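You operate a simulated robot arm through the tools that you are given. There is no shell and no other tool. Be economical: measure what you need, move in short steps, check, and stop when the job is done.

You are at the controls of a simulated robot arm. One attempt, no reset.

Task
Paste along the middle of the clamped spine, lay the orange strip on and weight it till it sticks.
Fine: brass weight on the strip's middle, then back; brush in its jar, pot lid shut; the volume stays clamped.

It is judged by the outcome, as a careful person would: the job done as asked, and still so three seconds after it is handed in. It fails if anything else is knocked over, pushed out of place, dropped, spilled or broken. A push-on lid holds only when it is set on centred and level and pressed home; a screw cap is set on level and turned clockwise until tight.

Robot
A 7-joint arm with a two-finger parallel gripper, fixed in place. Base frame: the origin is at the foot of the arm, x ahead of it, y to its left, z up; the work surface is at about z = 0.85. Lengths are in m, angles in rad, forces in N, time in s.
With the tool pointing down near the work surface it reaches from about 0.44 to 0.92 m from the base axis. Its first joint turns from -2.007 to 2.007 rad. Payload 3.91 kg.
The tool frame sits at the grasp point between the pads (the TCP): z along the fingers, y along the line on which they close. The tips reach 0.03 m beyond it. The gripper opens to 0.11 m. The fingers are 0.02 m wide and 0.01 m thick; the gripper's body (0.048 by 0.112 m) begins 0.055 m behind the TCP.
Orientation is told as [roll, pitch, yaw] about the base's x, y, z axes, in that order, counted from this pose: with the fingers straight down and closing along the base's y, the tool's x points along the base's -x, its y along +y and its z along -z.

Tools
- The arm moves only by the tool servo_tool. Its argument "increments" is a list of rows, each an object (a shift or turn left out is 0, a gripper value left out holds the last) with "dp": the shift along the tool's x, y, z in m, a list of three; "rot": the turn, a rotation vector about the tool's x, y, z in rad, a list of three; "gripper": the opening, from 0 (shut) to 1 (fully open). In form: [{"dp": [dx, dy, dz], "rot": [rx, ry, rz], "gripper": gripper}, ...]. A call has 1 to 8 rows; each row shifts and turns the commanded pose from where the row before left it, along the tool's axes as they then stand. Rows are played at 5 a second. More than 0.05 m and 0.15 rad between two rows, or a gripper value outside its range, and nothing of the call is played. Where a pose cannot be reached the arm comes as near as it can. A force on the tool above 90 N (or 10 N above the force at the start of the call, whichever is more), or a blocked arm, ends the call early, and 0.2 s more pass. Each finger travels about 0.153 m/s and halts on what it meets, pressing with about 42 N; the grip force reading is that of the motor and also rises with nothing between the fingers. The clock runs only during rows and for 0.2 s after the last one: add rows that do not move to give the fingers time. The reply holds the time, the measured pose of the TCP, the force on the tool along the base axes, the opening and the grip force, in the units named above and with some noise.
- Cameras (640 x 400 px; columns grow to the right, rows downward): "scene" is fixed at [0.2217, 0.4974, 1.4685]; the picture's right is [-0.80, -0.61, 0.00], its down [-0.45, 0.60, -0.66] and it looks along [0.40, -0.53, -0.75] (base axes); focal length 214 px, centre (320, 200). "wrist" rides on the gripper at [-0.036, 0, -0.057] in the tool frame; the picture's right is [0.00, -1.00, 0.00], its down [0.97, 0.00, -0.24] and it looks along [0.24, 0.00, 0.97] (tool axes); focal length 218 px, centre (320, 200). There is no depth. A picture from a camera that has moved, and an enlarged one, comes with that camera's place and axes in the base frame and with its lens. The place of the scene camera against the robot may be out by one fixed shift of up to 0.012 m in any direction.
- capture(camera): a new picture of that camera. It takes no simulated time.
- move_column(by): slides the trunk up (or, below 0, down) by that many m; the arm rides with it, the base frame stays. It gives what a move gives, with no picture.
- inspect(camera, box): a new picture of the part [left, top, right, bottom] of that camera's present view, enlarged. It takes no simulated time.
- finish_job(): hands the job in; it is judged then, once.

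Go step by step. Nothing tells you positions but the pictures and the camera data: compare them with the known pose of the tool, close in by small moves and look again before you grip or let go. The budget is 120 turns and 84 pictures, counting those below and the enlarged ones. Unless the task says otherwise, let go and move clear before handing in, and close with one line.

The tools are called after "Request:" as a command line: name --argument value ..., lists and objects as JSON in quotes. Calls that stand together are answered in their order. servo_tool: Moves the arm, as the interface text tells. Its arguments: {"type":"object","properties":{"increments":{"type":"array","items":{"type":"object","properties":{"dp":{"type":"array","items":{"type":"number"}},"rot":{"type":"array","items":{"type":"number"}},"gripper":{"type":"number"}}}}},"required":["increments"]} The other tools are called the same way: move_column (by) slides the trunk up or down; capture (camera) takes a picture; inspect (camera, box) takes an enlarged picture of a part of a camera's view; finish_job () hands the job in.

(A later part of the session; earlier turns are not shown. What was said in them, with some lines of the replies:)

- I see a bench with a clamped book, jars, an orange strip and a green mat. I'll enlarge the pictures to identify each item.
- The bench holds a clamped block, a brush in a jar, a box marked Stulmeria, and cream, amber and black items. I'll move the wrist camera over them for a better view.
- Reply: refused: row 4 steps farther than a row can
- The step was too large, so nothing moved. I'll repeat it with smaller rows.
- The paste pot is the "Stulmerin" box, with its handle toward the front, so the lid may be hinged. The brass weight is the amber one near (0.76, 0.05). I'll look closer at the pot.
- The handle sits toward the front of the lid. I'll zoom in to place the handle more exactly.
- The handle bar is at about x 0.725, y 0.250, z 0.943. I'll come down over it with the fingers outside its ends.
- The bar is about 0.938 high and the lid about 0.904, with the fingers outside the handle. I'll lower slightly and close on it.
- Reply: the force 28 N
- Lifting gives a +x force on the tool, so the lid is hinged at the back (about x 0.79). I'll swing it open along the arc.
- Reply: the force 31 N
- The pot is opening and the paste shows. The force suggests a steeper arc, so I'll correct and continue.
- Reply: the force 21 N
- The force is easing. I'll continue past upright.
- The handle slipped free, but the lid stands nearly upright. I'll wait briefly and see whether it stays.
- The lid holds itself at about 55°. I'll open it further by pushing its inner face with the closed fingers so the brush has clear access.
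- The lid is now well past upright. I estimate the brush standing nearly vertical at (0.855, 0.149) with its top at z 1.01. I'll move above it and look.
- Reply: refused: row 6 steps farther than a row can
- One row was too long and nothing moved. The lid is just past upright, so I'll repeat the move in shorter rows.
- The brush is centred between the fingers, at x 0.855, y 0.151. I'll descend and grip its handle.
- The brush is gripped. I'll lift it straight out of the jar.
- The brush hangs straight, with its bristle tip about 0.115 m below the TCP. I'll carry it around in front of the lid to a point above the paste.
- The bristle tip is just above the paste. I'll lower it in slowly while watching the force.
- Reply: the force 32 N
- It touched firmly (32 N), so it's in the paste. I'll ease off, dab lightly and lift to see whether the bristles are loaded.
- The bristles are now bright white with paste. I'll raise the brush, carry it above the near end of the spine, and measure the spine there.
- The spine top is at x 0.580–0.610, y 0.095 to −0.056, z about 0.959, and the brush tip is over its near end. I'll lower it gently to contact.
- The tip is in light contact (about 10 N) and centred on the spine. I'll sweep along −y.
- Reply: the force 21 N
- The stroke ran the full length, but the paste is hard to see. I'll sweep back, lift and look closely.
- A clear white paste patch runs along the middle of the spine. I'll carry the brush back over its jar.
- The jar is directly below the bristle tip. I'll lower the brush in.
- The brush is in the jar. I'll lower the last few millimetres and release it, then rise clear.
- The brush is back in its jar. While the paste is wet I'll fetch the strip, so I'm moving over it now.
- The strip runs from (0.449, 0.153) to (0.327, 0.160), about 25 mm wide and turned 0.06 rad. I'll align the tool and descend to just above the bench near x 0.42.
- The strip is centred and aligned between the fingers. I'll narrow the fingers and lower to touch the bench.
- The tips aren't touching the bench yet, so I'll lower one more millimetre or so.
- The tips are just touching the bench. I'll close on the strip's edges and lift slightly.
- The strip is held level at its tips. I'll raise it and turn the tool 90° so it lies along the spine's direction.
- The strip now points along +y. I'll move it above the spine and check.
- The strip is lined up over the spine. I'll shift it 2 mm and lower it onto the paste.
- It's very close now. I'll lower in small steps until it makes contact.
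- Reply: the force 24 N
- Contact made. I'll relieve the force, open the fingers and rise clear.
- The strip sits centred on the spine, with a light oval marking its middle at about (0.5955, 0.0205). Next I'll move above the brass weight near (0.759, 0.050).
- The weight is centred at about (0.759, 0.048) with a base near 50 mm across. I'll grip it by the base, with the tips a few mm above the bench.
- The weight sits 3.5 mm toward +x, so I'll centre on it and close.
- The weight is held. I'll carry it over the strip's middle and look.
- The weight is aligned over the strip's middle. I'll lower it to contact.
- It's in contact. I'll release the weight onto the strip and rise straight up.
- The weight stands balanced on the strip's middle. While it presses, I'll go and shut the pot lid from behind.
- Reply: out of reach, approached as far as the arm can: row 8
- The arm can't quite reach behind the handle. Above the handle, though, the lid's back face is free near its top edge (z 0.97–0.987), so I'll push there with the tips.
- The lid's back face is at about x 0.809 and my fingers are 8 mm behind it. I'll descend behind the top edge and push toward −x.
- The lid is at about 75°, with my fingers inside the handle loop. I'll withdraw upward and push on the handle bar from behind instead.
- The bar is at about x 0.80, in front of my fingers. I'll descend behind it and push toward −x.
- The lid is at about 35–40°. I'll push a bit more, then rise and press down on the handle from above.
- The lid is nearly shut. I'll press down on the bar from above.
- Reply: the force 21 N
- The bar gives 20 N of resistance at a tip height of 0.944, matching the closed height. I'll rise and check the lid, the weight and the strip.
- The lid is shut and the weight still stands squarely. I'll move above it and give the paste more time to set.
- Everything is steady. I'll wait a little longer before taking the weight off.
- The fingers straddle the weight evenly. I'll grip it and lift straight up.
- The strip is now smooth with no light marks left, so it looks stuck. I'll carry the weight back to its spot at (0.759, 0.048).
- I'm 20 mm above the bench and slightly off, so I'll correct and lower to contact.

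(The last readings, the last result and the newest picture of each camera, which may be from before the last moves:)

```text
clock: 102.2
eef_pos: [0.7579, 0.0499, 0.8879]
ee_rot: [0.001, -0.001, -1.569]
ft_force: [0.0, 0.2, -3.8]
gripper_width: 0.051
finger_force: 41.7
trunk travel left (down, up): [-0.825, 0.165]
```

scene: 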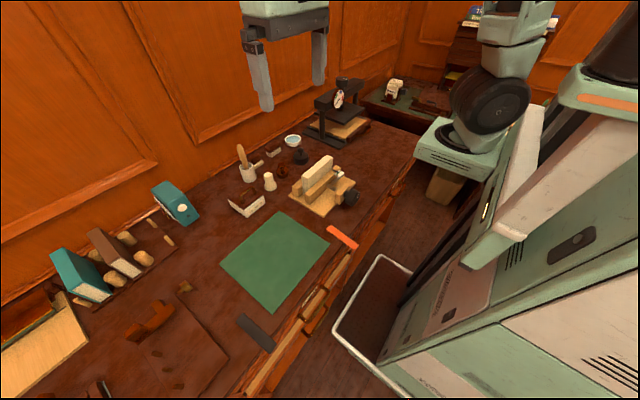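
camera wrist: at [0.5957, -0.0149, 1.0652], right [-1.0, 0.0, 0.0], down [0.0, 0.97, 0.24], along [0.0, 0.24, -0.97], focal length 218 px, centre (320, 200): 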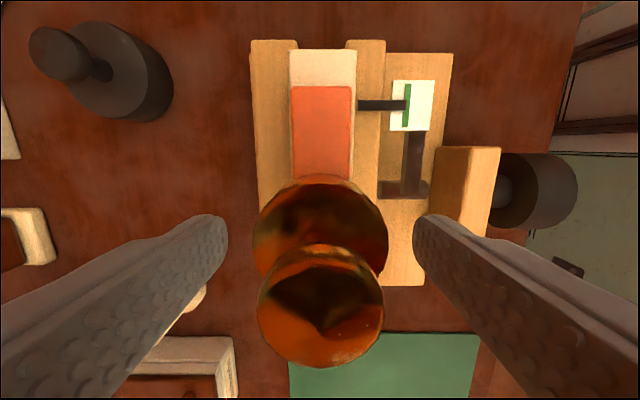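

Request:
servo_tool --increments '[{"dp": [0, 0, 0.001]}, {}]'

```text
clock: 102.8
eef_pos: [0.7568, 0.0485, 0.8887]
ee_rot: [0.002, 0.0, -1.57]
ft_force: [1.9, 1.1, 1.5]
gripper_width: 0.0511
finger_force: 42.2
trunk travel left (down, up): [-0.825, 0.165]
```

The weight is touching the bench now. I'll release it and rise clear.

Request:
servo_tool --increments '[{"gripper": 0.55}, {"gripper": 0.7}, {}, {"dp": [0, 0, -0.045]}, {"dp": [0, 0, -0.045]}, {"dp": [0, 0, -0.045]}, {"dp": [0, 0, -0.045]}, {}]'

Request:
capture --camera "scene"

Request:
inspect --camera "scene" --box '[210, 130, 370, 230]'

Request:
capture --camera "wrist"

```text
clock: 104.6
eef_pos: [0.7565, 0.0494, 1.0721]
ee_rot: [-0.001, 0.0, -1.57]
ft_force: [-0.3, -0.3, 0.1]
gripper_width: 0.0772
finger_force: 0.0
trunk travel left (down, up): [-0.825, 0.165]
```

```text
10 pictures are left
```

scene: 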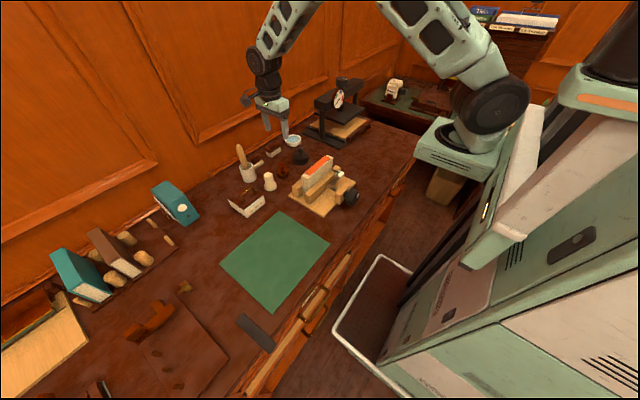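

```text
4.00 times, centred on (290, 180) of scene
camera zoom: at [0.2217, 0.4974, 1.4685], right [-0.8, -0.61, 0.0], down [-0.45, 0.6, -0.66], along [0.4, -0.53, -0.75], focal length 858 px, centre (440, 280)
```

zoom: 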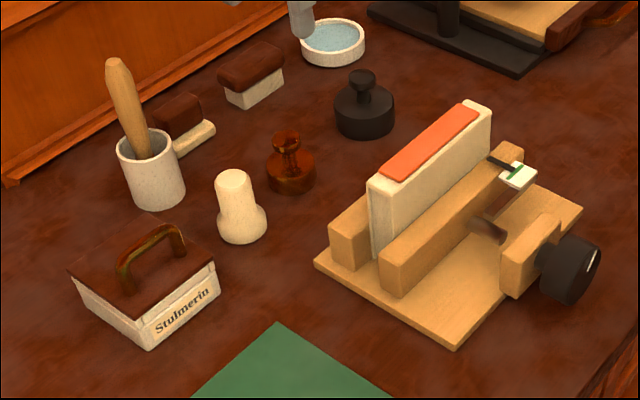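

```text
8 pictures are left
camera wrist: at [0.7567, 0.0123, 1.1289], right [-1.0, 0.0, 0.0], down [0.0, 0.97, 0.24], along [0.0, 0.24, -0.97], focal length 218 px, centre (320, 200)
```

wrist: 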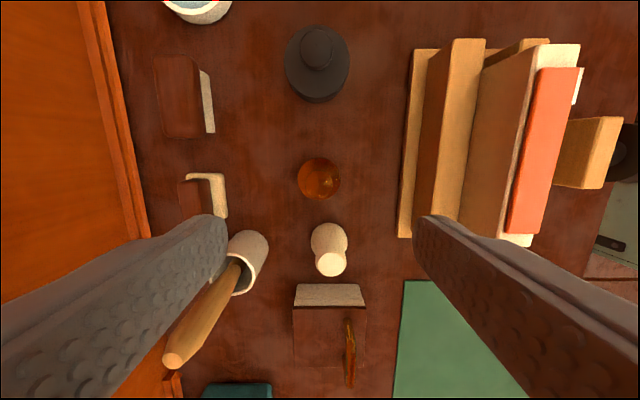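

The strip is stuck along the spine and the volume is still clamped. The weight is back in place, the brush is in its jar and the pot is shut, so I'm handing in.

Request:
finish_job

```text
The job is handed in.
```

The job is handed in: I pasted the middle of the spine, laid the orange strip on it and held it under the brass weight for about 36 seconds. The strip looked smooth and stuck once the weight came off. The weight is back in its place, the brush is in its jar, the pot lid is shut and the volume is still clamped.
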